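You operate a simulated robot arm through the tools that you are given. There is no shell and no other tool. Be economical: measure what you need, move in short steps, check, and stop when the job is done.

Carry out the task below with a simulated robot arm. There is one attempt and no reset: what you move stays moved.

JOB
Put the orange collar from the landing table on top of the brown bolt carton there and the green collar on top of the master gauge.
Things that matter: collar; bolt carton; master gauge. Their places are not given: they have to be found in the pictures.

It is judged by the outcome, as a careful person would: the job done as asked, and still so three seconds after it is handed in. It fails if anything else is knocked over, pushed out of place, dropped, spilled or broken.

ROBOT AND FRAMES
A 7-joint arm with a two-finger parallel gripper, fixed in place. Base frame: the origin is at the foot of the arm, x ahead of it, y to its left, z up; the work surface is at about z = 0. Units: mm, rad, N and s.
With the tool pointing down near the work surface it reaches from about 220 to 580 mm from the base axis. Its first joint turns from -1.152 to 1.152 rad. Payload 2.5 kg.
The tool frame sits at the grasp point between the pads (the TCP): z along the fingers, y along the line on which they close. The tips reach 23 mm beyond it. Largest opening 94 mm; finger width 38, thickness 10; the body of the gripper, 54 by 96 mm, starts 39 mm behind the TCP.
Orientation is that of the tool frame in the base frame, as a unit quaternion [x, y, z, w]. With the fingers straight down and closing along the base's y, the tool's x points along the base's -x, its y along +y and its z along -z.

CONTROLS
- The arm moves only by the tool servo_tool. Its argument "rows" is a list that holds one entry, the list of rows, each a list of 6 numbers: the shift along the tool's x, y, z in m, then the turn, a rotation vector about the tool's x, y, z in rad. In form: [[[x, y, z, ax, ay, az], ...]]. A call has 1 to 8 rows; each row shifts and turns the commanded pose from where the row before left it, along the tool's axes as they then stand. "hand" is the gripper command, from -1 (shut) to 1 (fully open), values between in proportion, set as the call begins (left out, the last holds). A row lasts 0.2 s, in which the tool goes at most 50 mm and 0.15 rad; a call with a longer step from one row to the next is refused whole, and so is a gripper value outside its range. Where a pose cannot be reached the arm comes as near as it can. A force on the tool above 40 N (or 10 N above the force at the start of the call, whichever is more), or a blocked arm, ends the call early, and 0.2 s more pass. The fingers move at their own pace (about 108 mm/s each) and stop on an object; they squeeze with about 45 N. The grip force told is the motor's: it shows also when the fingers shut on nothing. Time passes only in rows, and 0.2 s behind the last, so rows that do not move let the fingers close. The reply holds the time, the measured pose of the TCP, the force on the tool along the base axes, the opening and the grip force, in the units named above and with some noise, and new pictures: "pictures" is both (left out), scene, wrist or none.
- Cameras (640 x 400 px; columns grow to the right, rows downward): "scene" is fixed at [117, -411, 533.5]; the picture's right is [0.83, -0.56, 0.00], its down [-0.38, -0.55, -0.74] and it looks along [0.42, 0.61, -0.67] (base axes); focal length 289 px, centre (320, 200). "wrist" rides on the gripper at [-39, 0, -44] in the tool frame; the picture's right is [0.00, -1.00, 0.00], its down [0.97, 0.00, -0.24] and it looks along [0.24, 0.00, 0.97] (tool axes); focal length 218 px, centre (320, 200).
- measure_at(camera, pixels): there is no depth. For up to 12 entries [column, row, z] of the newest picture of that camera ("zoom" is the newest enlarged one), the place [x, y] in the base frame at which the ray of that pixel passes the height z, good to about 3 mm. No time passes.
- close_up(camera, box): a new picture of the part [left, top, right, bottom] of that camera's present view, enlarged. No time passes.
- hand_in(): hands the job in; it is judged then, once.

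Keep the steps short. Do not move on a guess: measure, check each grasp and each placing, and mend mistakes. In all there are 60 turns and 120 pictures (those below and enlarged ones count). Leave the gripper open and the arm clear of the work at the hand-in unless told otherwise, and finish with a single line.

The tools are called by a JSON object that holds its "method" and its "body". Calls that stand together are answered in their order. servo_tool: Moves the arm, as the interface text tells. Its arguments: {"type":"object","properties":{"rows":{"type":"array","items":{"type":"array","items":{"type":"array","items":{"type":"number"}}}},"hand":{"type":"number"},"pictures":{"type":"string","enum":["both","scene","wrist","none"]}},"required":["rows"]} The other tools are called the same way: measure_at (camera, pixels) gives the place at which the rays of pixels pass given heights; close_up (camera, box) takes an enlarged picture of a part of a camera's view; hand_in () hands the job in.

At the start:

```text
clock: 0.0
position: [416.4, 82.6, 276.2]
tcp_rot: [0.0, 1.0, 0.0, 0.0]
force: [-0.1, -0.1, -0.4]
width: 93.9
gripper_force: 0.1
```

scene: 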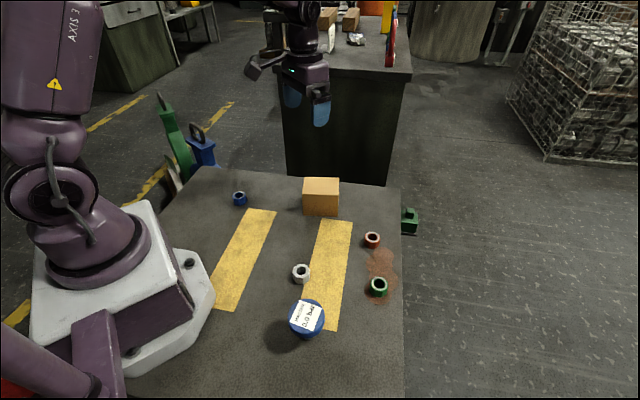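
wrist: 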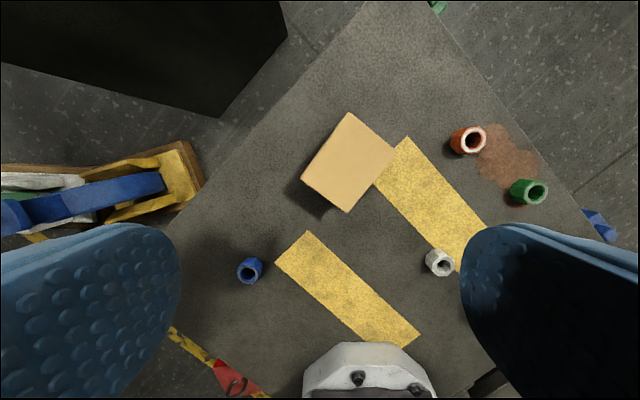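

I see a carton, four collars (blue, white, orange and green) and a blue cylinder with a label. I'll enlarge these first to identify them and measure.

{"method": "close_up", "body": {"camera": "scene", "box": [260, 160, 420, 260]}}

{"method": "close_up", "body": {"camera": "scene", "box": [260, 250, 420, 350]}}

{"method": "close_up", "body": {"camera": "wrist", "box": [400, 90, 600, 215]}}

```text
4.00 times, centred on (340, 210) of scene
```

zoom: 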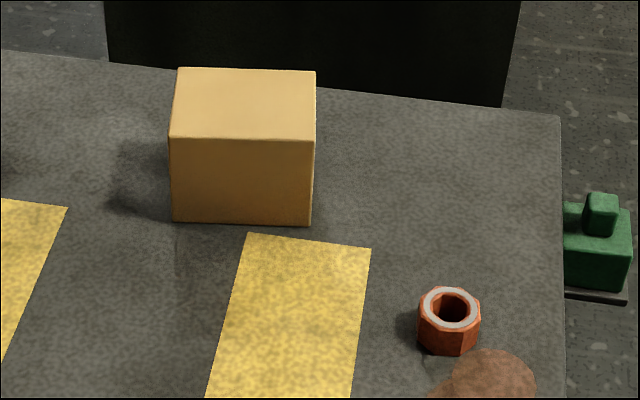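

```text
4.00 times, centred on (340, 300) of scene
```

zoom: 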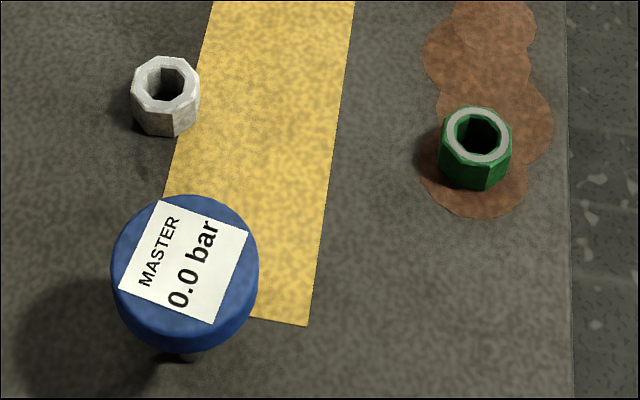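

```text
3.20 times, centred on (500, 152) of wrist
```

zoom: 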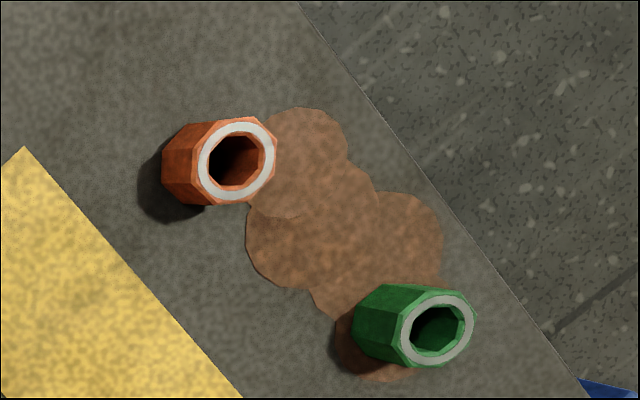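

I'll measure the tops at several heights in both cameras, so that I can find the heights by matching.

{"method": "measure_at", "body": {"camera": "scene", "pixels": [[372.5, 237.5, 20], [372.5, 237.5, 40], [379.5, 283.75, 20], [379.5, 283.75, 40], [303.3, 215.5, 0], [337.75, 216.5, 0], [302.5, 194.5, 60], [338.75, 195, 60], [304.5, 176.75, 60], [339, 177.75, 60], [306, 316, 80], [306, 316, 50]]}}

{"method": "measure_at", "body": {"camera": "wrist", "pixels": [[474, 140, 20], [474, 140, 40], [536.6, 192.2, 20], [536.6, 192.2, 40], [349, 113, 60], [395, 152, 60], [347, 212, 60], [301, 178, 60], [349, 113, 50], [395, 152, 50], [347, 212, 50], [301, 178, 50]]}}

```text
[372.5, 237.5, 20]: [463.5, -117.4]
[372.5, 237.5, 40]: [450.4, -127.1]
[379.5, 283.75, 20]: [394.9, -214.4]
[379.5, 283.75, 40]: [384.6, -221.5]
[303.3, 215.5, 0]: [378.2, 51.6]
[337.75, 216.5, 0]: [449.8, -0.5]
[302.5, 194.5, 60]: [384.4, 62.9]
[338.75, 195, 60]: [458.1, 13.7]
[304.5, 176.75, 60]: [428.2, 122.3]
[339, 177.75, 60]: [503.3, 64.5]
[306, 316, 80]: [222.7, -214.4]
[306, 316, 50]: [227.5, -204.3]
```

```text
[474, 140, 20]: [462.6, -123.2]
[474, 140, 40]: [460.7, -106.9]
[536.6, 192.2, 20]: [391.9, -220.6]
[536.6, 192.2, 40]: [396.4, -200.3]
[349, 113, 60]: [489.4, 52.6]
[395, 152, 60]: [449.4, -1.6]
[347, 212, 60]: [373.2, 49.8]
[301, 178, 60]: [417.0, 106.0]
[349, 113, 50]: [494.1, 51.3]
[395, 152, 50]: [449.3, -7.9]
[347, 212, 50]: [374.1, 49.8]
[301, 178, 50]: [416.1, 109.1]
```

Both cameras agree on these values:
- Orange collar top: about (461, -120), z about 24.
- Green collar top: about (393, -216), z about 24.
- Carton top: centred about (434, 53), z about 73.

The wrist camera can't see the gauge yet. I'll move high above that side to find its height and shape.

{"method": "servo_tool", "body": {"rows": [[[0.016, -0.0388, 0, 0, 0, 0], [0.016, -0.0388, 0, 0, 0, 0], [0.016, -0.0388, 0, 0, 0, 0], [0.016, -0.0388, 0, 0, 0, 0], [0.016, -0.0388, 0, 0, 0, 0], [0.016, -0.0388, 0, 0, 0, 0]]], "hand": 1}}

```text
clock: 1.4
position: [320.7, -147.8, 272.8]
tcp_rot: [0.0, 1.0, 0.0, 0.0]
force: [0.2, -0.4, -0.3]
width: 94.0
gripper_force: 0.0
```

scene: 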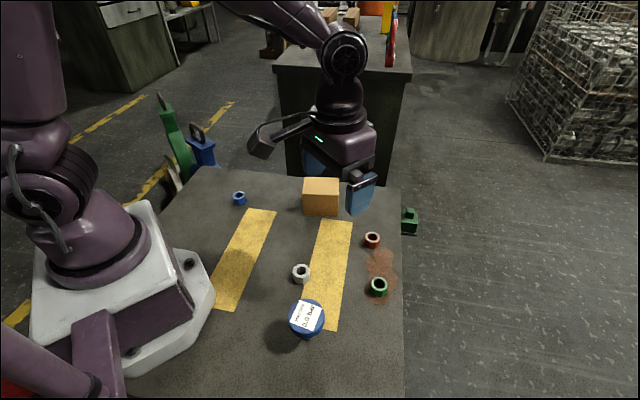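
wrist: 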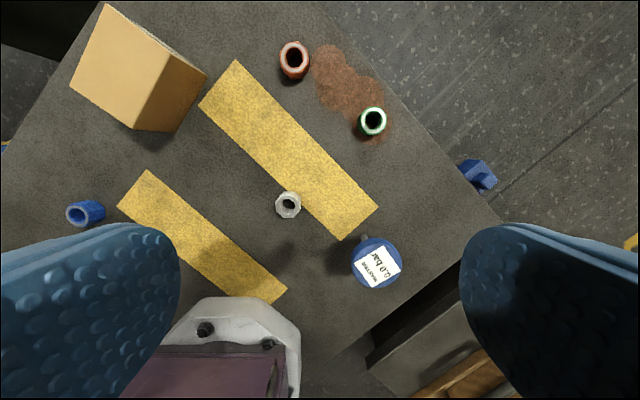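

Now the wrist camera sees the gauge, at (376, 263), and both collars. I'll enlarge each of them.

{"method": "close_up", "body": {"camera": "wrist", "box": [328, 215, 424, 275]}}

{"method": "close_up", "body": {"camera": "wrist", "box": [262, 30, 422, 130]}}

{"method": "close_up", "body": {"camera": "scene", "box": [274, 290, 338, 350]}}

{"method": "measure_at", "body": {"camera": "wrist", "pixels": [[376, 262, 80], [376, 262, 50], [294.5, 57, 24], [373, 121, 24]]}}

```text
6.67 times, centred on (376, 245) of wrist
```

zoom: 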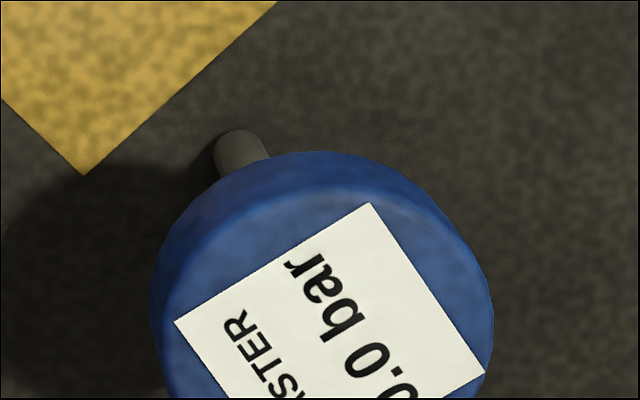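

```text
4.00 times, centred on (342, 80) of wrist
```

zoom: 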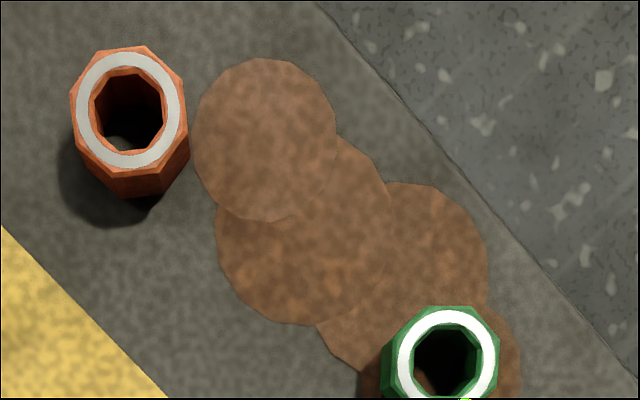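

```text
6.67 times, centred on (306, 320) of scene
```

zoom: 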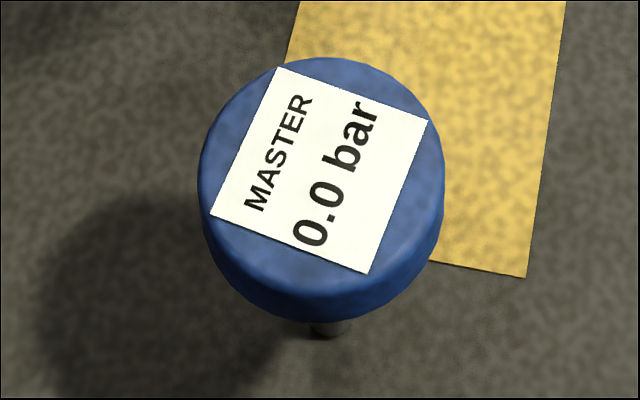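

```text
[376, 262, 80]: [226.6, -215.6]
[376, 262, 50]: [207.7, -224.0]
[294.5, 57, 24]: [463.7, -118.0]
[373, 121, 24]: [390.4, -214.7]
```

The gauge is a disc head on a stem. The collars' flats lie roughly along the base axes. I'll pin down the gauge top from the label centre, which is scene (306.5, 315.5) and wrist (377.5, 267), plus its corners.

{"method": "measure_at", "body": {"camera": "wrist", "pixels": [[377.5, 267.05, 80], [377.5, 267.05, 65], [383.5, 245.5, 80], [383.5, 245.5, 65], [351, 263, 70], [402, 263, 70], [364, 236, 0]]}}

{"method": "measure_at", "body": {"camera": "scene", "pixels": [[306.5, 315.5, 80], [306.5, 315.5, 65], [322.35, 308.15, 80], [322.35, 308.15, 65], [288.5, 316, 70], [324, 316, 70], [306.5, 340, 0]]}}

```text
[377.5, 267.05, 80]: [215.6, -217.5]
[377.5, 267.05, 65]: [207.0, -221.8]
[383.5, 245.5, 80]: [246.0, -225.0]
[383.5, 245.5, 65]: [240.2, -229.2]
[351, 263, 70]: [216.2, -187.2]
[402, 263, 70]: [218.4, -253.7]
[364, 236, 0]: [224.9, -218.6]
```

```text
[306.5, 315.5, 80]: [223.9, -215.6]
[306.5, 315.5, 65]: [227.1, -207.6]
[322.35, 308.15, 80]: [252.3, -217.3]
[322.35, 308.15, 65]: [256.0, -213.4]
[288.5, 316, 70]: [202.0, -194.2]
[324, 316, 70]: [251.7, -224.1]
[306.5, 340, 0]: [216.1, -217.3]
```

The gauge top is at about (221, -217), z about 85–90. I'll go over the orange collar at about (462, -119.5) and come partway down to refine its place.

{"method": "servo_tool", "body": {"rows": [[[-0.02826, 0.00566, 0.03, 0, 0, 0], [-0.02826, 0.00566, 0.03, 0, 0, 0], [-0.02826, 0.00566, 0.03, 0, 0, 0], [-0.02826, 0.00566, 0.03, 0, 0, 0], [-0.02826, 0.00566, 0.03, 0, 0, 0], [0, 0, 0, 0, 0, 0]]]}}

```text
clock: 2.8
position: [460.2, -119.1, 126.6]
tcp_rot: [0.0, 1.0, -0.001, 0.0]
force: [-0.6, -0.3, -0.5]
width: 94.0
gripper_force: 0.1
```

scene: 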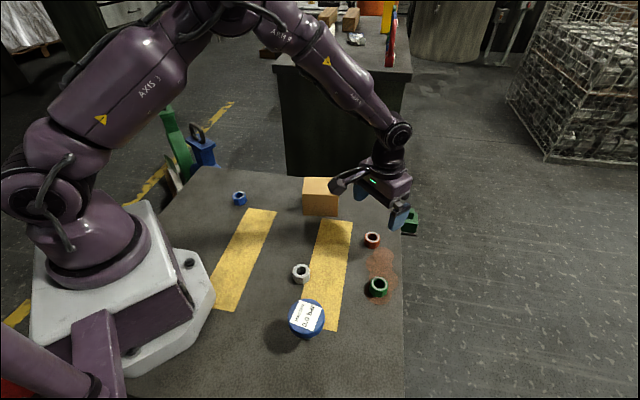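
wrist: 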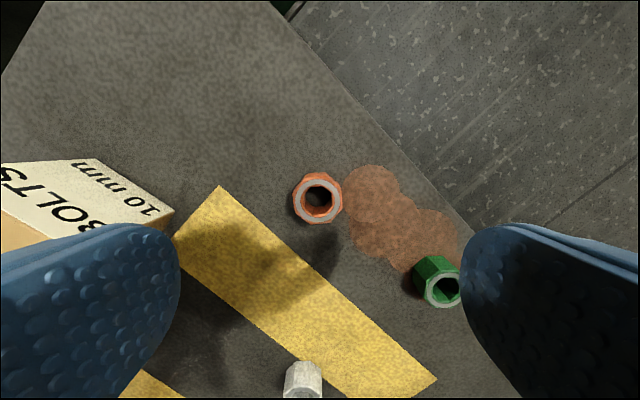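

The orange collar is at about (318, 198) in the wrist view. I'll enlarge it and measure.

{"method": "close_up", "body": {"camera": "wrist", "box": [270, 165, 366, 225]}}

{"method": "measure_at", "body": {"camera": "wrist", "pixels": [[318.5, 197, 24], [318.5, 197, 30], [295, 197, 24], [342, 197, 24], [318, 174, 24], [318, 221, 24], [441, 289, 24]]}}

```text
6.67 times, centred on (318, 195) of wrist
```

zoom: 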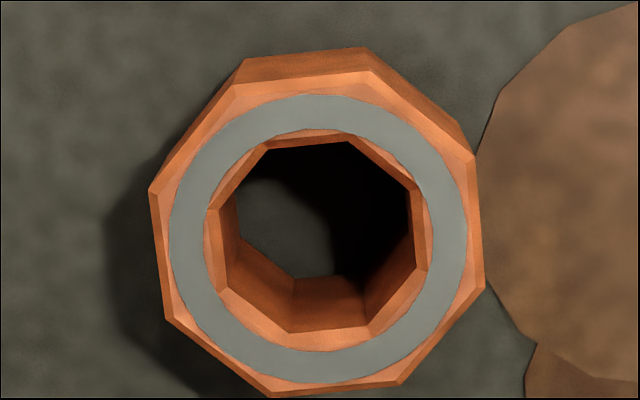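

```text
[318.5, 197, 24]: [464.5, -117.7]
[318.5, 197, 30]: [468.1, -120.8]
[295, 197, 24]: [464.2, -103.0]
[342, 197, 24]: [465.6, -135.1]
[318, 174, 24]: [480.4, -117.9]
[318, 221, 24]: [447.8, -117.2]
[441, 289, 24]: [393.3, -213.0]
```

The top centre is at wrist (318.2, 200.7), so the tool needs about +2.4 mm in x and +1.2 mm in y. The octagon is turned about 0.11 rad counter-clockwise. I'll align to that and come down with the fingers open.

{"method": "servo_tool", "body": {"rows": [[[-0.0024, 0.0012, 0.0, 0, 0, -0.11], [0, 0, 0.03, 0, 0, 0], [0, 0, 0.03, 0, 0, 0], [0, 0, 0.02, 0, 0, 0], [0, 0, 0.008, 0, 0, 0], [0, 0, 0, 0, 0, 0]]]}}

```text
clock: 4.2
position: [465.6, -120.4, 37.4]
tcp_rot: [-0.055, 0.998, -0.001, 0.0]
force: [0.2, 0.0, -0.7]
width: 93.9
gripper_force: 0.1
```

scene: 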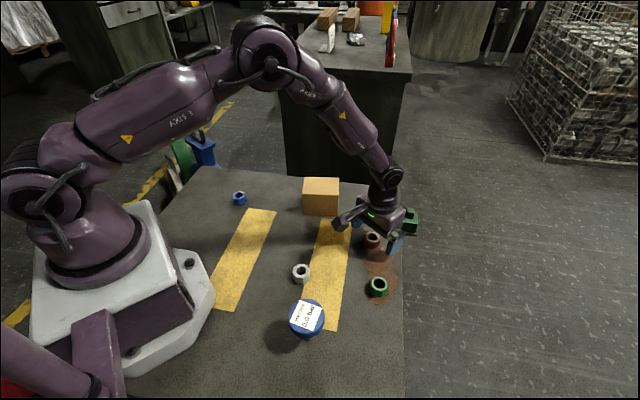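
wrist: 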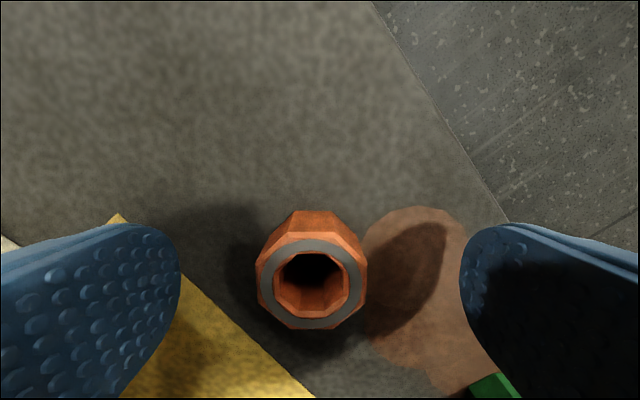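

The collar is nearly centred, at (311, 285). I'll correct by about 2 mm, lower to z of about 28 and close.

{"method": "servo_tool", "body": {"rows": [[[0.0018, 0.0024, 0.0, 0, 0, 0], [0, 0, 0.01, 0, 0, 0], [0, 0, 0, 0, 0, 0]]]}}

{"method": "servo_tool", "body": {"rows": [[[0, 0, 0, 0, 0, 0], [0, 0, 0, 0, 0, 0], [0, 0, 0, 0, 0, 0]]], "hand": -1}}

```text
clock: 5.0
position: [461.3, -118.6, 28.7]
tcp_rot: [-0.054, 0.999, 0.0, 0.001]
force: [0.4, 0.3, 0.9]
width: 94.1
gripper_force: 0.0
```

scene: 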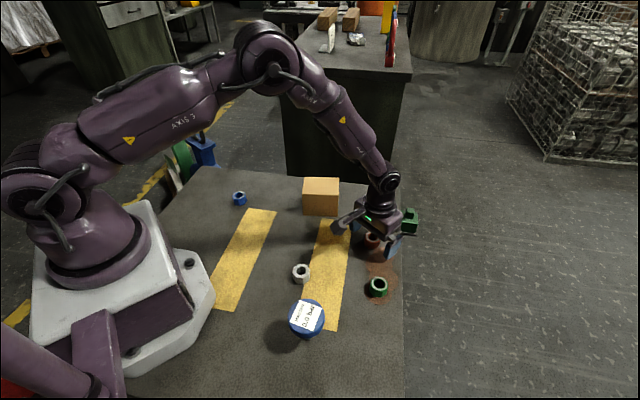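
wrist: 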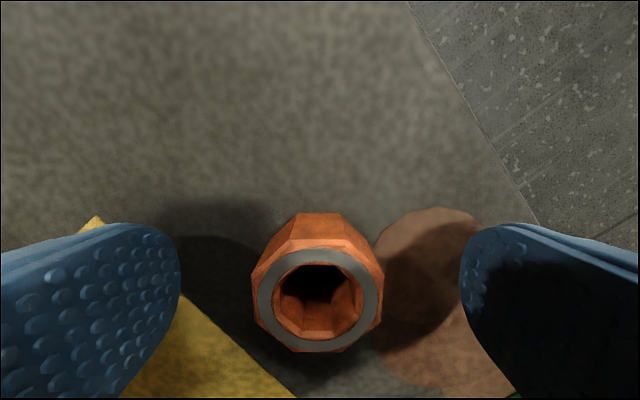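

```text
clock: 5.8
position: [462.1, -118.2, 29.2]
tcp_rot: [-0.055, 0.998, 0.001, 0.001]
force: [-0.4, -0.2, 0.0]
width: 34.0
gripper_force: 45.2
```

scene: 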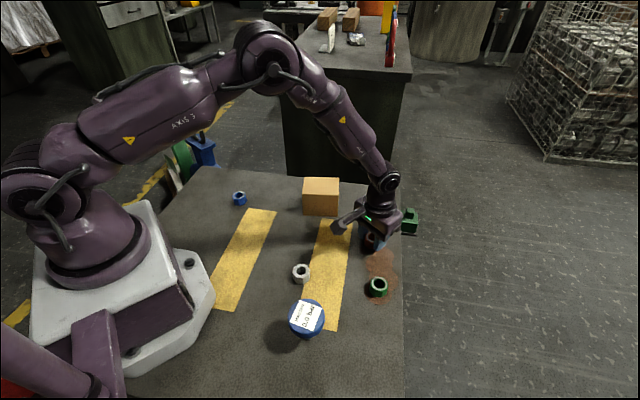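
wrist: 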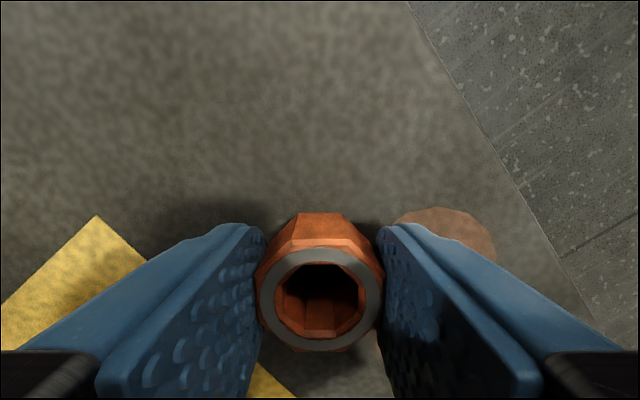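

The collar is held at 34 mm width with 45 N grip. I'll lift it straight up 120 mm and turn the tool back square.

{"method": "servo_tool", "body": {"rows": [[[0, 0, -0.03, 0, 0, 0], [0, 0, -0.04, 0, 0, 0], [0, 0, -0.05, 0, 0, 0], [0, 0, 0, 0, 0, 0.11], [0, 0, 0, 0, 0, 0]]]}}

```text
clock: 7.0
position: [460.5, -116.4, 146.8]
tcp_rot: [0.002, 1.0, 0.0, 0.0]
force: [-0.9, -0.1, -1.4]
width: 33.7
gripper_force: 45.2
```

scene: 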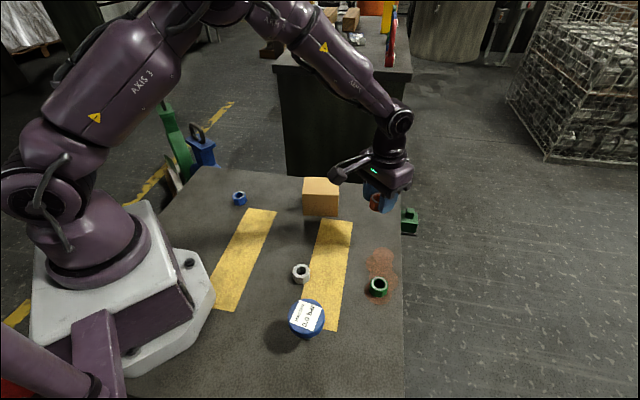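
wrist: 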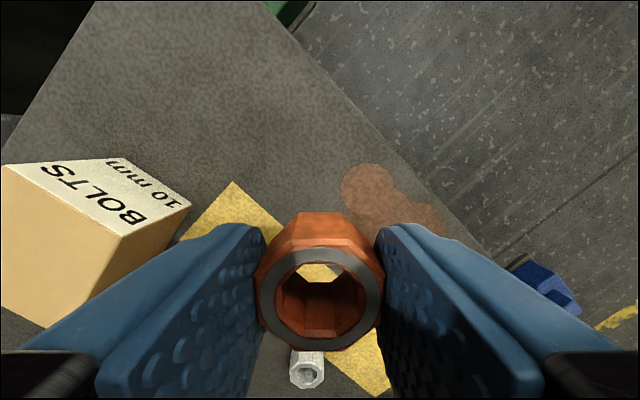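

The collar came up cleanly. I'll carry it at this height over the carton centre at about (434, 53).

{"method": "servo_tool", "body": {"rows": [[[0.0066, 0.0425, 0, 0, 0, 0], [0.0066, 0.0425, 0, 0, 0, 0], [0.0066, 0.0425, 0, 0, 0, 0], [0.0066, 0.0425, 0, 0, 0, 0], [0, 0, 0, 0, 0, 0]]]}}

```text
clock: 8.2
position: [435.5, 51.5, 146.4]
tcp_rot: [0.001, 1.0, 0.001, 0.0]
force: [-0.3, -0.3, -1.2]
width: 33.4
gripper_force: 45.1
```

scene: 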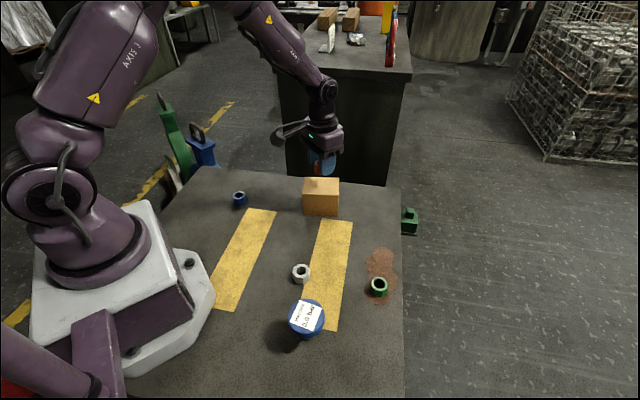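
wrist: 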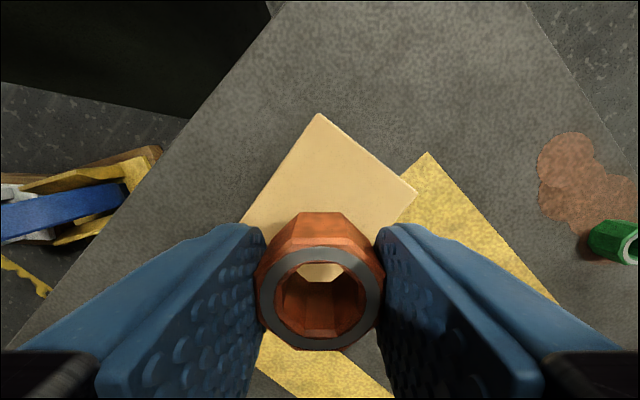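

The carton's far corner (319, 113) and right corner (417, 190) are visible. I'll measure them at about the top height.

{"method": "measure_at", "body": {"camera": "wrist", "pixels": [[319, 113, 73], [417, 190, 73], [319, 113, 66], [417, 190, 66], [242, 222, 73], [242, 222, 66], [262, 196, 73]]}}

```text
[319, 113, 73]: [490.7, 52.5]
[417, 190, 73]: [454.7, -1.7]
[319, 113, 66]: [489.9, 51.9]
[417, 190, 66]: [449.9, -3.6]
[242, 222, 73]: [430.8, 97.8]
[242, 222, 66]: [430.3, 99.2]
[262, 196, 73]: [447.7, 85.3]
```

The tool is centred on the carton at about (434, 51.5). I'll go down 36 mm to just above the expected contact, then ease down.

{"method": "servo_tool", "body": {"rows": [[[0, 0, 0.018, 0, 0, 0], [0, 0, 0.018, 0, 0, 0], [0, 0, 0, 0, 0, 0]]], "pictures": "none"}}

{"method": "close_up", "body": {"camera": "scene", "box": [270, 130, 370, 230]}}

```text
clock: 9.0
position: [435.7, 51.9, 111.4]
tcp_rot: [-0.001, 1.0, 0.0, 0.0]
force: [-0.6, -0.1, -1.2]
width: 33.7
gripper_force: 45.2
```

```text
4.00 times, centred on (320, 180) of scene
```

zoom: 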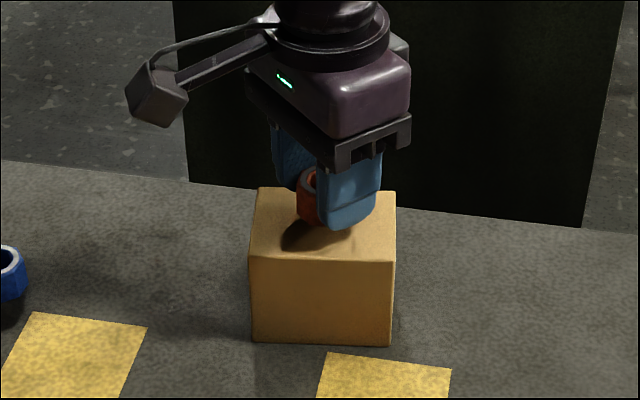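

It is about a centimetre above the top and looks centred. I'll ease down in 1.5–2 mm rows and watch the force.

{"method": "servo_tool", "body": {"rows": [[[0, 0, 0.002, 0, 0, 0], [0, 0, 0.002, 0, 0, 0], [0, 0, 0.0015, 0, 0, 0], [0, 0, 0, 0, 0, 0]]], "pictures": "none"}}

```text
clock: 10.0
position: [435.4, 53.9, 107.0]
tcp_rot: [0.0, 1.0, 0.001, 0.0]
force: [0.2, -0.2, -1.2]
width: 33.7
gripper_force: 44.8
```

There's no contact yet (-1.2 N), so I'll keep going.

{"method": "servo_tool", "body": {"rows": [[[0, 0, 0.0015, 0, 0, 0], [0, 0, 0.0015, 0, 0, 0], [0, 0, 0, 0, 0, 0]]], "pictures": "none"}}

{"method": "close_up", "body": {"camera": "scene", "box": [295, 160, 359, 200]}}

```text
clock: 10.8
position: [434.9, 53.7, 104.0]
tcp_rot: [0.0, 1.0, 0.0, -0.001]
force: [-0.5, 0.2, -1.1]
width: 33.5
gripper_force: 45.2
```

```text
10.00 times, centred on (327, 180) of scene
```

zoom: 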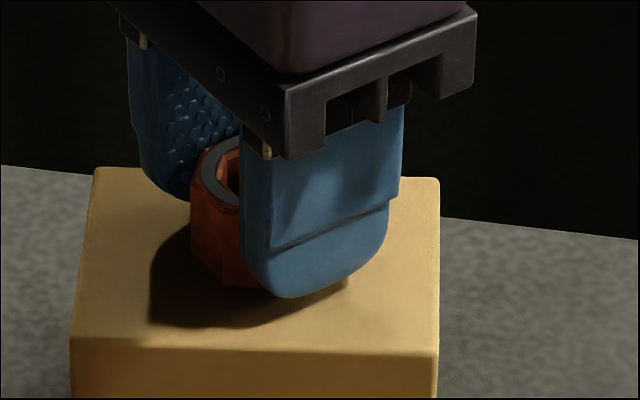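

The gap is only a few mm now. I'll continue in 1 mm rows.

{"method": "servo_tool", "body": {"rows": [[[0, 0, 0.001, 0, 0, 0], [0, 0, 0.001, 0, 0, 0], [0, 0, 0, 0, 0, 0]]], "pictures": "none"}}

{"method": "close_up", "body": {"camera": "scene", "box": [295, 160, 359, 200]}}

```text
clock: 11.6
position: [436.9, 53.3, 103.6]
tcp_rot: [0.0, 1.0, 0.0, 0.0]
force: [-9.9, -0.2, 22.7]
width: 33.6
gripper_force: 44.7
```

```text
10.00 times, centred on (327, 180) of scene
```

zoom: 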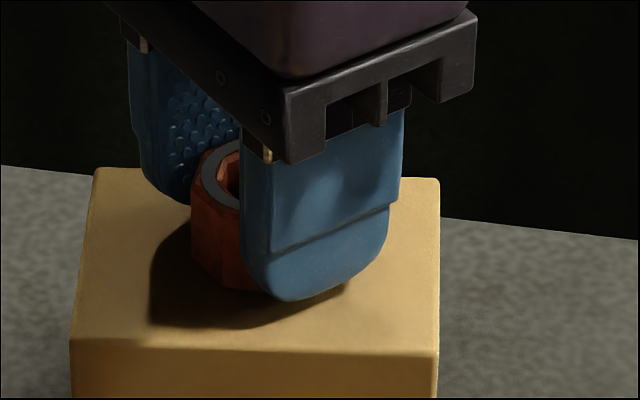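

Contact: 23 N upward. I'll back off about 0.8 mm and open the fingers to about 60 mm.

{"method": "servo_tool", "body": {"rows": [[[0, 0, -0.0008, 0, 0, 0], [0, 0, 0, 0, 0, 0]]], "pictures": "none"}}

{"method": "servo_tool", "body": {"rows": [[[0, 0, 0, 0, 0, 0], [0, 0, 0, 0, 0, 0]]], "hand": 0.3}}

```text
clock: 12.2
position: [436.2, 53.0, 103.5]
tcp_rot: [0.0, 1.0, -0.001, 0.0]
force: [-10.0, -0.1, 20.9]
width: 33.7
gripper_force: 45.0
```

```text
clock: 12.8
position: [435.5, 52.2, 102.6]
tcp_rot: [0.0, 1.0, 0.0, 0.0]
force: [-0.1, -0.8, 0.6]
width: 61.2
gripper_force: 0.1
```

scene: 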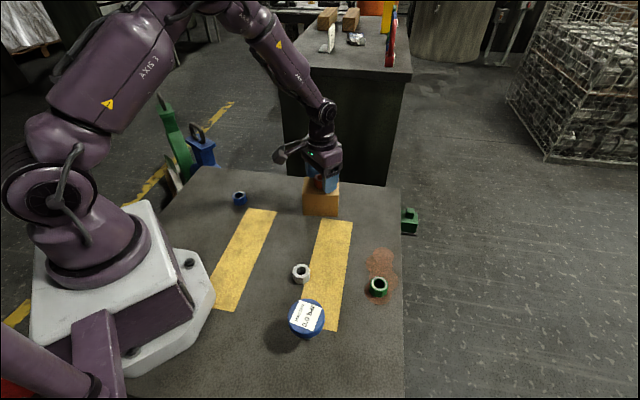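
wrist: 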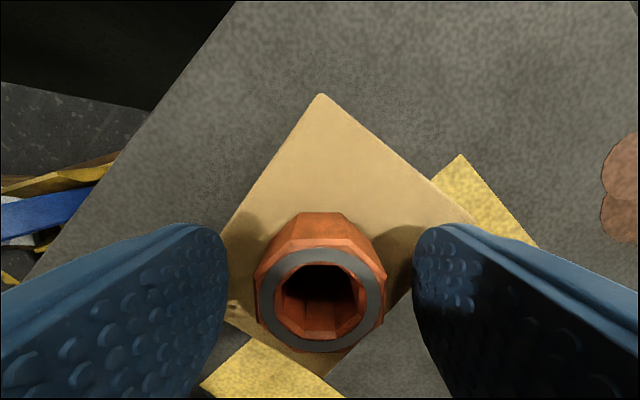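

It's released and the collar stands upright. I'll rise straight up 90 mm and check.

{"method": "servo_tool", "body": {"rows": [[[0, 0, -0.02, 0, 0, 0], [0, 0, -0.03, 0, 0, 0], [0, 0, -0.04, 0, 0, 0], [0, 0, -0.04, 0, 0, 0], [0, 0, 0, 0, 0, 0]]], "pictures": "wrist"}}

{"method": "close_up", "body": {"camera": "scene", "box": [280, 150, 376, 210]}}

```text
clock: 14.0
position: [436.4, 52.6, 231.2]
tcp_rot: [0.0, 1.0, 0.001, 0.0]
force: [0.0, -0.3, -0.3]
width: 61.1
gripper_force: 0.0
```

wrist: 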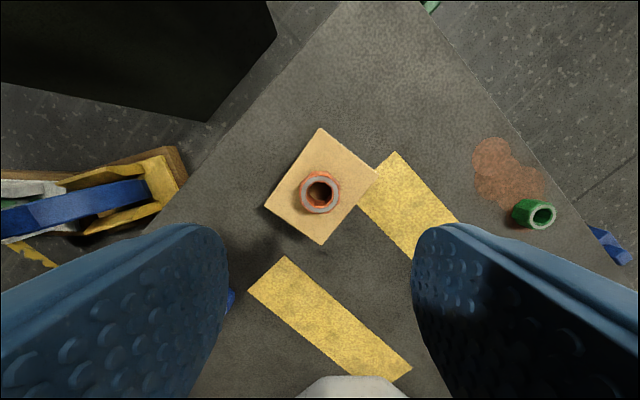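

```text
6.67 times, centred on (328, 180) of scene
```

zoom: 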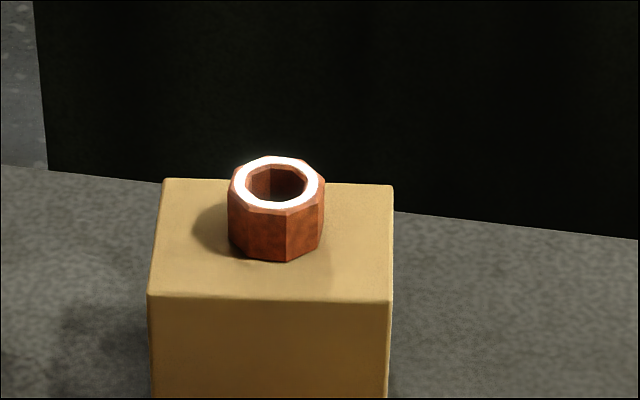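

The orange collar sits squarely on the carton. Now I'll go over the green collar at about (392.5, -214.5), opening fully on the way.

{"method": "servo_tool", "body": {"rows": [[[0.0063, -0.0382, 0.0, 0, 0, 0], [0.0063, -0.0382, 0.0, 0, 0, 0], [0.0063, -0.0382, 0.02, 0, 0, 0], [0.0063, -0.0382, 0.02, 0, 0, 0], [0.0063, -0.0382, 0.02, 0, 0, 0], [0.0063, -0.0382, 0.02, 0, 0, 0], [0.0063, -0.0382, 0.025, 0, 0, 0], [0, 0, 0, 0, 0, 0]]], "hand": 1}}

{"method": "close_up", "body": {"camera": "wrist", "box": [270, 165, 366, 225]}}

```text
clock: 15.8
position: [392.0, -216.0, 123.9]
tcp_rot: [0.0, 1.0, 0.0, 0.0]
force: [-0.9, -0.1, 0.7]
width: 94.1
gripper_force: 0.0
```

scene: 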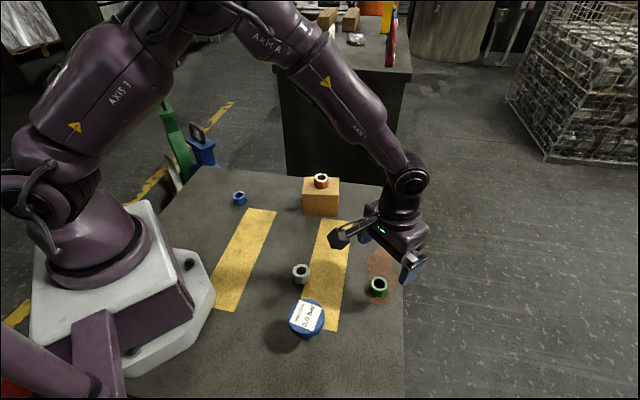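
wrist: 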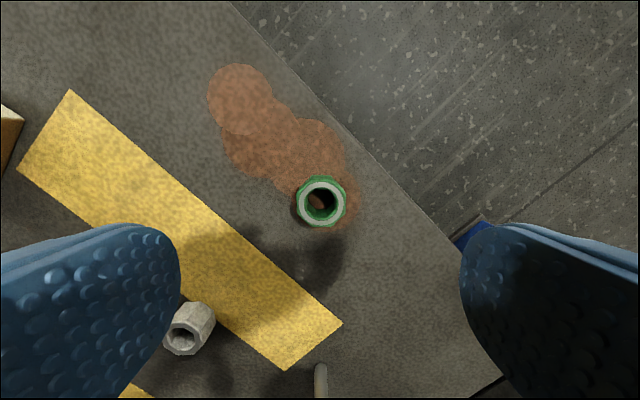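

```text
6.67 times, centred on (318, 195) of wrist
```

zoom: 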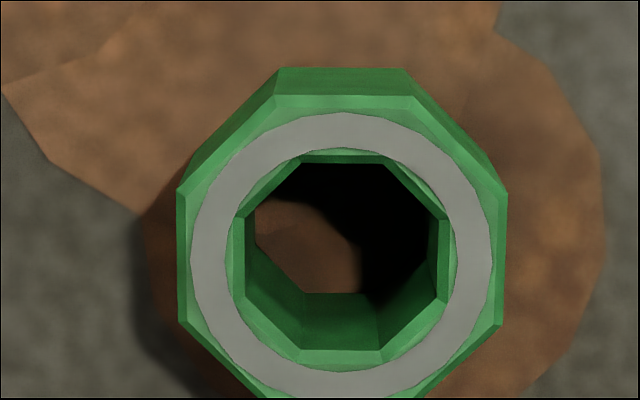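

The green collar is centred within 1 mm, at (321.3, 203.5), and its flats are square to the tool. I'll come down 90 mm.

{"method": "servo_tool", "body": {"rows": [[[-0.0009, -0.0009, 0.02, 0, 0, 0], [0, 0, 0.03, 0, 0, 0], [0, 0, 0.025, 0, 0, 0], [0, 0, 0.012, 0, 0, 0], [0, 0, 0, 0, 0, 0]]], "pictures": "wrist"}}

```text
clock: 17.0
position: [390.5, -215.5, 38.3]
tcp_rot: [0.0, 1.0, -0.001, 0.0]
force: [-0.2, -0.4, -0.7]
width: 94.0
gripper_force: 0.1
```

wrist: 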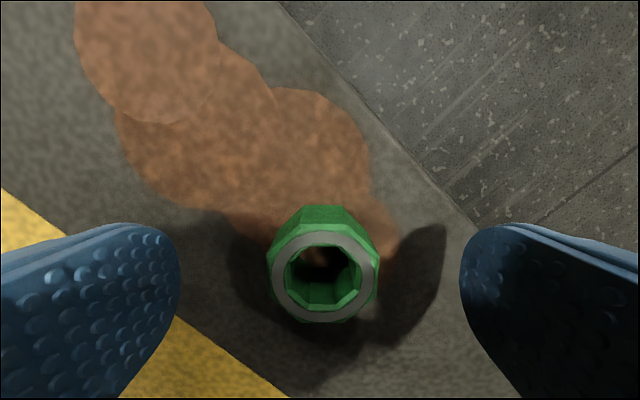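

It's still centred within 1 mm. I'll lower it the last 9.5 mm and then grip.

{"method": "servo_tool", "body": {"rows": [[[-0.001, -0.0009, 0.0, 0, 0, 0], [0, 0, 0.0095, 0, 0, 0], [0, 0, 0, 0, 0, 0]]], "pictures": "none"}}

{"method": "servo_tool", "body": {"rows": [[[0, 0, 0, 0, 0, 0], [0, 0, 0, 0, 0, 0], [0, 0, 0, 0, 0, 0]]], "hand": -1, "pictures": "wrist"}}

```text
clock: 17.8
position: [392.3, -216.9, 29.0]
tcp_rot: [0.001, 1.0, 0.0, 0.0]
force: [0.1, 0.1, 0.5]
width: 94.0
gripper_force: 0.1
```

```text
clock: 18.6
position: [393.4, -216.6, 30.3]
tcp_rot: [-0.001, 1.0, 0.0, 0.0]
force: [0.4, -0.9, -0.2]
width: 33.4
gripper_force: 44.8
```

wrist: 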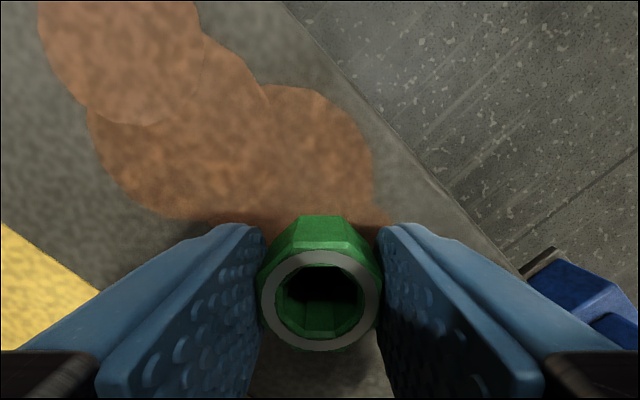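

Gripped at 33 mm with 45 N. I'll lift 140 mm straight up.

{"method": "servo_tool", "body": {"rows": [[[0, 0, -0.02, 0, 0, 0], [0, 0, -0.04, 0, 0, 0], [0, 0, -0.04, 0, 0, 0], [0, 0, -0.04, 0, 0, 0], [0, 0, 0, 0, 0, 0]]]}}

{"method": "close_up", "body": {"camera": "scene", "box": [266, 285, 346, 345]}}

```text
clock: 19.8
position: [392.0, -217.2, 169.8]
tcp_rot: [0.0, 1.0, 0.0, 0.0]
force: [0.2, -0.5, -1.0]
width: 33.6
gripper_force: 44.6
```

scene: 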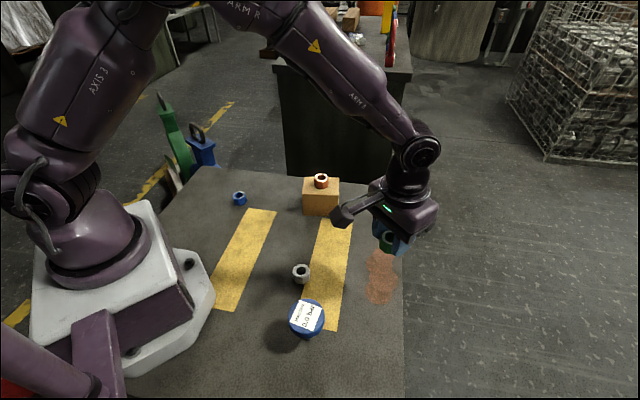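
wrist: 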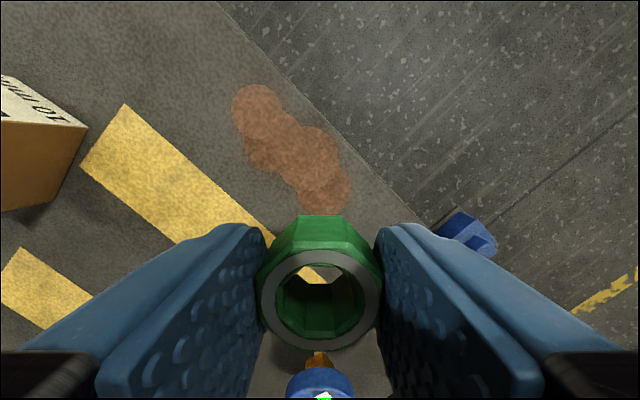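

```text
6.67 times, centred on (306, 315) of scene
```

zoom: 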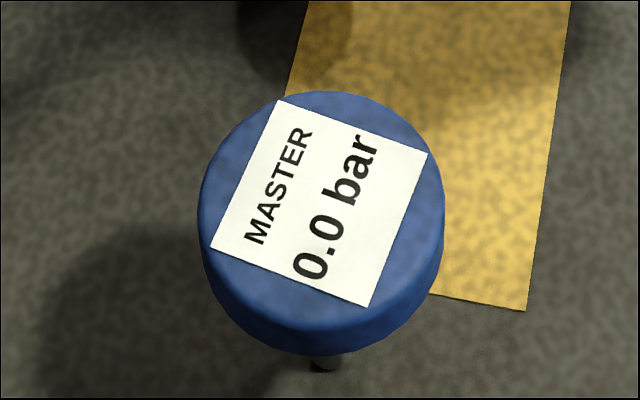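

Lifted. The wrist view shows the gauge's foot near (320, 365). I'll enlarge it to understand how the gauge stands.

{"method": "close_up", "body": {"camera": "wrist", "box": [272, 340, 368, 400]}}

```text
6.67 times, centred on (320, 370) of wrist
```

zoom: 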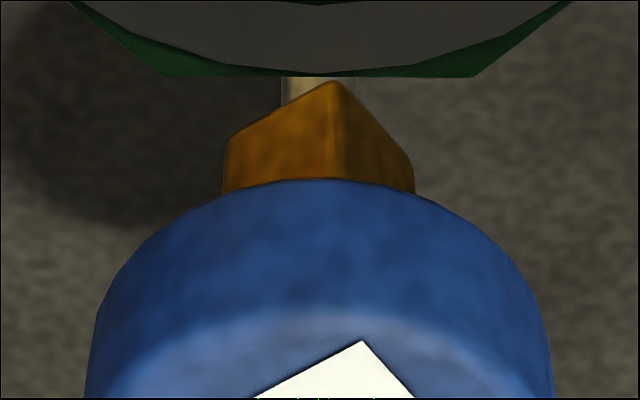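

The gauge stands on a thin stem with a brass nut, so it tips easily. Centring and height must be precise. I'll pass high over it to about (185, -217) so the wrist camera sees its whole top ahead of the held collar.

{"method": "servo_tool", "body": {"rows": [[[0.02, 0, -0.025, 0, 0, 0], [0.0374, 0, 0, 0, 0, 0], [0.0374, 0, 0, 0, 0, 0], [0.0374, 0, 0, 0, 0, 0], [0.0374, 0, 0, 0, 0, 0], [0.0374, 0, 0, 0, 0, 0], [0, 0, 0, 0, 0, 0]]]}}

{"method": "close_up", "body": {"camera": "wrist", "box": [240, 90, 400, 190]}}

```text
clock: 21.4
position: [187.8, -216.6, 195.2]
tcp_rot: [0.0, 1.0, 0.0, 0.0]
force: [-0.1, 0.7, -1.5]
width: 33.6
gripper_force: 45.1
```

scene: 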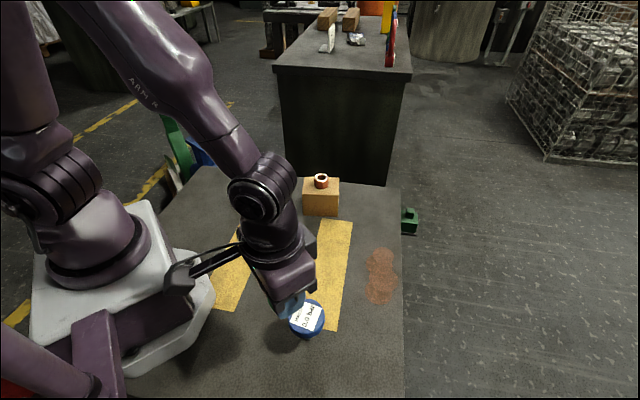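
wrist: 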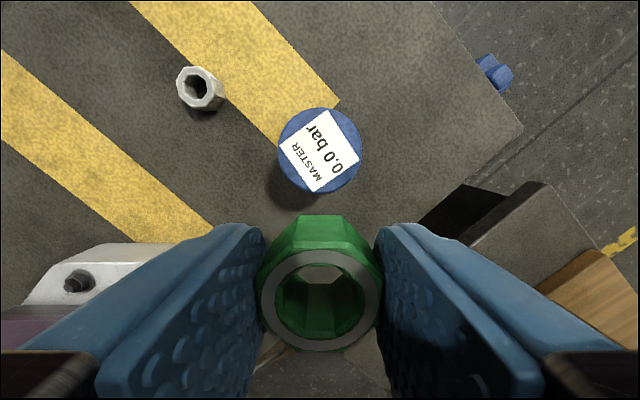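

```text
4.00 times, centred on (320, 140) of wrist
```

zoom: 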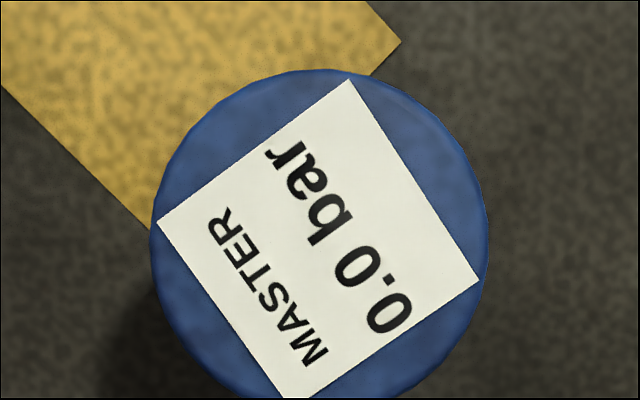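

The gauge is now straight below the wrist camera, centred at (319.6, 150.3), so its place hardly depends on height. It lies 36 mm ahead of the tool, at about (224, -216.5). The scene ray through the label then gives a top at z of about 81. I'll verify this before moving.

{"method": "measure_at", "body": {"camera": "wrist", "pixels": [[319.6, 150.3, 81], [319.6, 150.3, 90], [327.25, 109.75, 81], [279.25, 145.25, 81], [359.5, 160.25, 81]]}}

{"method": "measure_at", "body": {"camera": "scene", "pixels": [[306.5, 315.5, 81], [322.35, 308.15, 81], [299.5, 300.05, 81], [313.5, 330.95, 81], [322.35, 308.15, 75], [299.5, 300.05, 75], [313.5, 330.95, 75]]}}

```text
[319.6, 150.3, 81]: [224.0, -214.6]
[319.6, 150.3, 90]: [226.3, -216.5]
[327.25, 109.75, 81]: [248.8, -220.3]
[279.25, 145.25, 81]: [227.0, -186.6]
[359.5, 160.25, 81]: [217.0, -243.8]
```

```text
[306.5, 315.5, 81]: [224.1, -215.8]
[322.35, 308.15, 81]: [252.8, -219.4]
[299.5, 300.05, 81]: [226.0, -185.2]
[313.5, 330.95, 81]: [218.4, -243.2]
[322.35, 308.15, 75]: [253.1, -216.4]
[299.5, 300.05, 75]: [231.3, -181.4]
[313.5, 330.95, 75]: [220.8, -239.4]
```

Both cameras agree on the top at z of about 81, centred at (224, -216). I'll shift 35.7 mm ahead, then go down to a TCP z of about 130, which leaves the collar bottom about 20 mm above the gauge.

{"method": "servo_tool", "body": {"rows": [[[-0.018, 0.0002, 0, 0, 0, 0], [-0.0177, 0, 0, 0, 0, 0], [0, 0, 0, 0, 0, 0], [0, 0, 0.03, 0, 0, 0], [0, 0, 0.03, 0, 0, 0], [0, 0, 0.005, 0, 0, 0], [0, 0, 0, 0, 0, 0]]]}}

{"method": "close_up", "body": {"camera": "scene", "box": [262, 260, 358, 350]}}

```text
clock: 23.0
position: [222.9, -215.6, 130.7]
tcp_rot: [0.0, 1.0, 0.0, 0.0]
force: [0.3, -0.5, -1.7]
width: 33.6
gripper_force: 45.1
```

scene: 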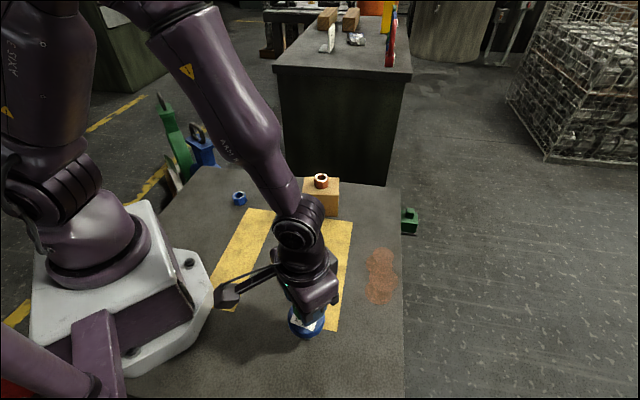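
wrist: 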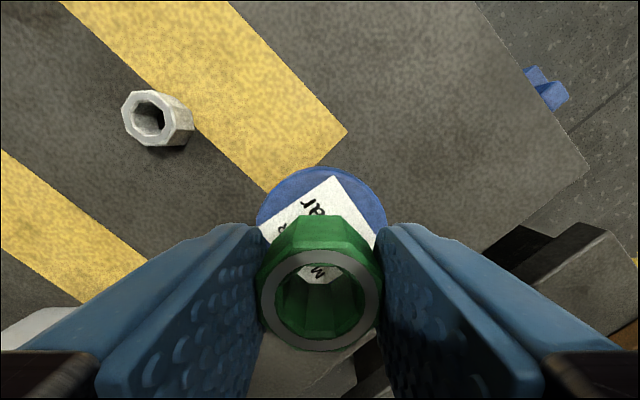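

```text
4.44 times, centred on (310, 305) of scene
```

zoom: 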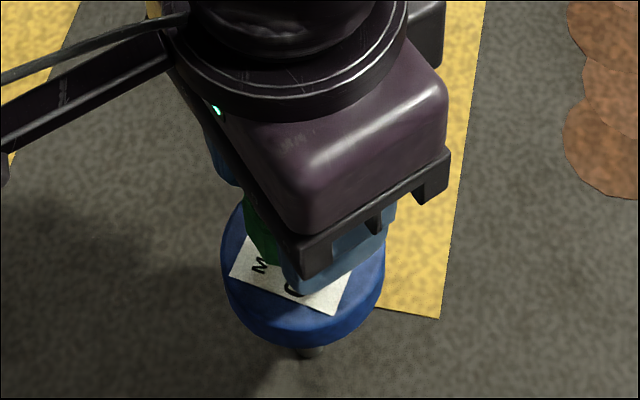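

In the wrist view the gauge spans columns 255–386, so it's centred at 320.5, and its far edge fits a centred disc. I'll go down 12 mm and re-check.

{"method": "servo_tool", "body": {"rows": [[[0, 0, 0.006, 0, 0, 0], [0, 0, 0.004, 0, 0, 0], [0, 0, 0.002, 0, 0, 0], [0, 0, 0, 0, 0, 0]]], "pictures": "wrist"}}

{"method": "close_up", "body": {"camera": "scene", "box": [282, 290, 346, 340]}}

```text
clock: 24.0
position: [223.2, -216.6, 118.7]
tcp_rot: [-0.001, 1.0, 0.001, -0.001]
force: [0.4, 0.5, -1.3]
width: 33.5
gripper_force: 45.3
```

wrist: 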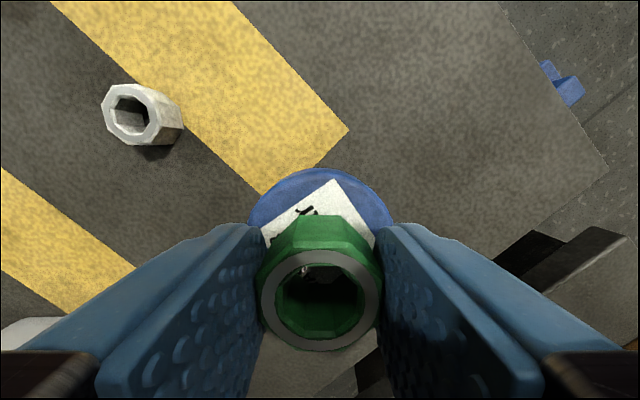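

```text
8.00 times, centred on (314, 315) of scene
```

zoom: 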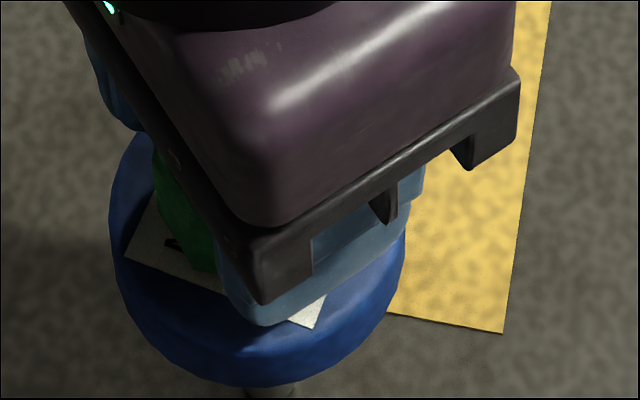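

Still aligned, and the shadow gap is closing. I'll go down 4 mm more in small rows.

{"method": "servo_tool", "body": {"rows": [[[0, 0, 0.001, 0, 0, 0], [0, 0, 0.001, 0, 0, 0], [0, 0, 0.001, 0, 0, 0], [0, 0, 0.001, 0, 0, 0], [0, 0, 0, 0, 0, 0]]], "pictures": "none"}}

{"method": "close_up", "body": {"camera": "scene", "box": [292, 300, 324, 320]}}

```text
clock: 25.2
position: [221.7, -217.5, 115.4]
tcp_rot: [0.001, 1.0, 0.0, 0.001]
force: [-5.2, 2.6, 24.2]
width: 33.4
gripper_force: 45.1
```

```text
16.00 times, centred on (308, 310) of scene
```

zoom: 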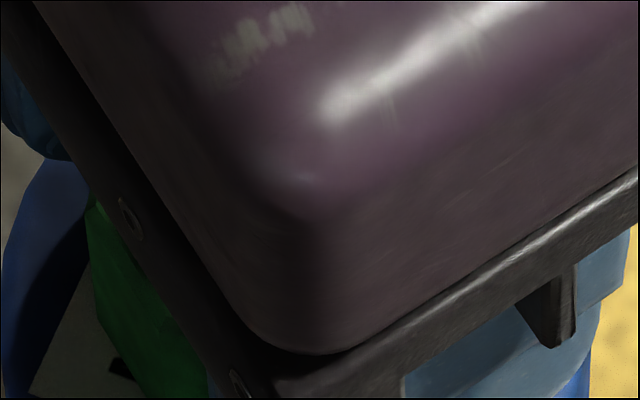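

Contact: 24 N upward with small side forces. I'll back off gradually until the load is nearly gone before releasing.

{"method": "servo_tool", "body": {"rows": [[[0, 0, -0.0005, 0, 0, 0], [0, 0, -0.0005, 0, 0, 0], [0, 0, 0, 0, 0, 0]]], "pictures": "wrist"}}

```text
clock: 26.0
position: [221.2, -216.0, 115.6]
tcp_rot: [0.0, 1.0, 0.0, 0.0]
force: [1.1, 0.3, 1.9]
width: 33.7
gripper_force: 45.0
```

wrist: 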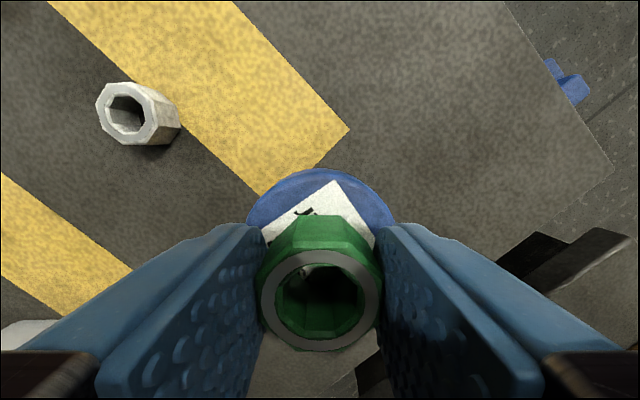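

The load is nearly gone (about 2 N). I'll release gently, opening a little first and then more.

{"method": "servo_tool", "body": {"rows": [[[0, 0, 0, 0, 0, 0], [0, 0, 0, 0, 0, 0]]], "hand": -0.15, "pictures": "none"}}

{"method": "servo_tool", "body": {"rows": [[[0, 0, 0, 0, 0, 0], [0, 0, 0, 0, 0, 0]]], "hand": 0.4}}

```text
clock: 26.6
position: [222.3, -216.5, 115.8]
tcp_rot: [0.001, 1.0, 0.0, 0.0]
force: [0.4, 0.2, 1.3]
width: 40.3
gripper_force: 0.2
```

```text
clock: 27.2
position: [221.1, -216.7, 114.9]
tcp_rot: [0.0, 1.0, 0.0, 0.0]
force: [0.0, -0.5, 0.5]
width: 65.9
gripper_force: 0.0
```

scene: 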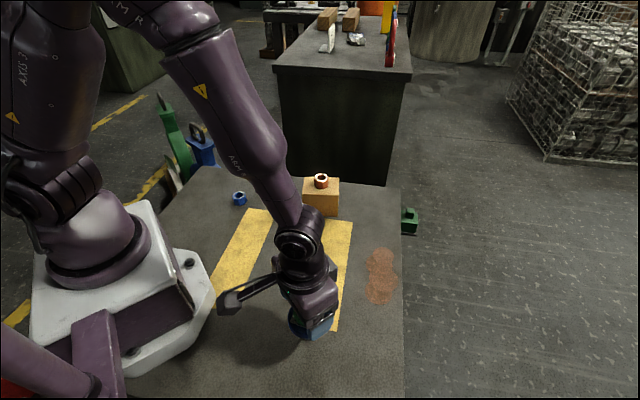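
wrist: 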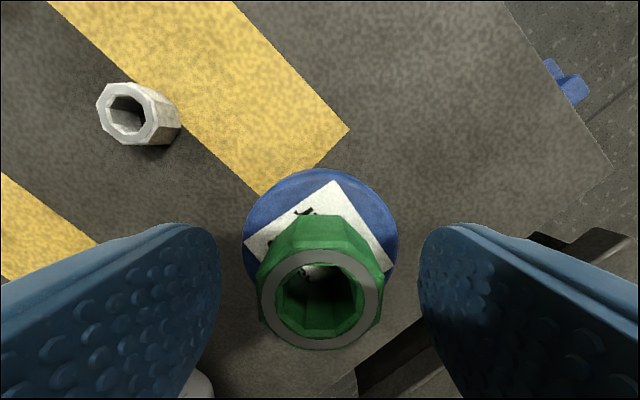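

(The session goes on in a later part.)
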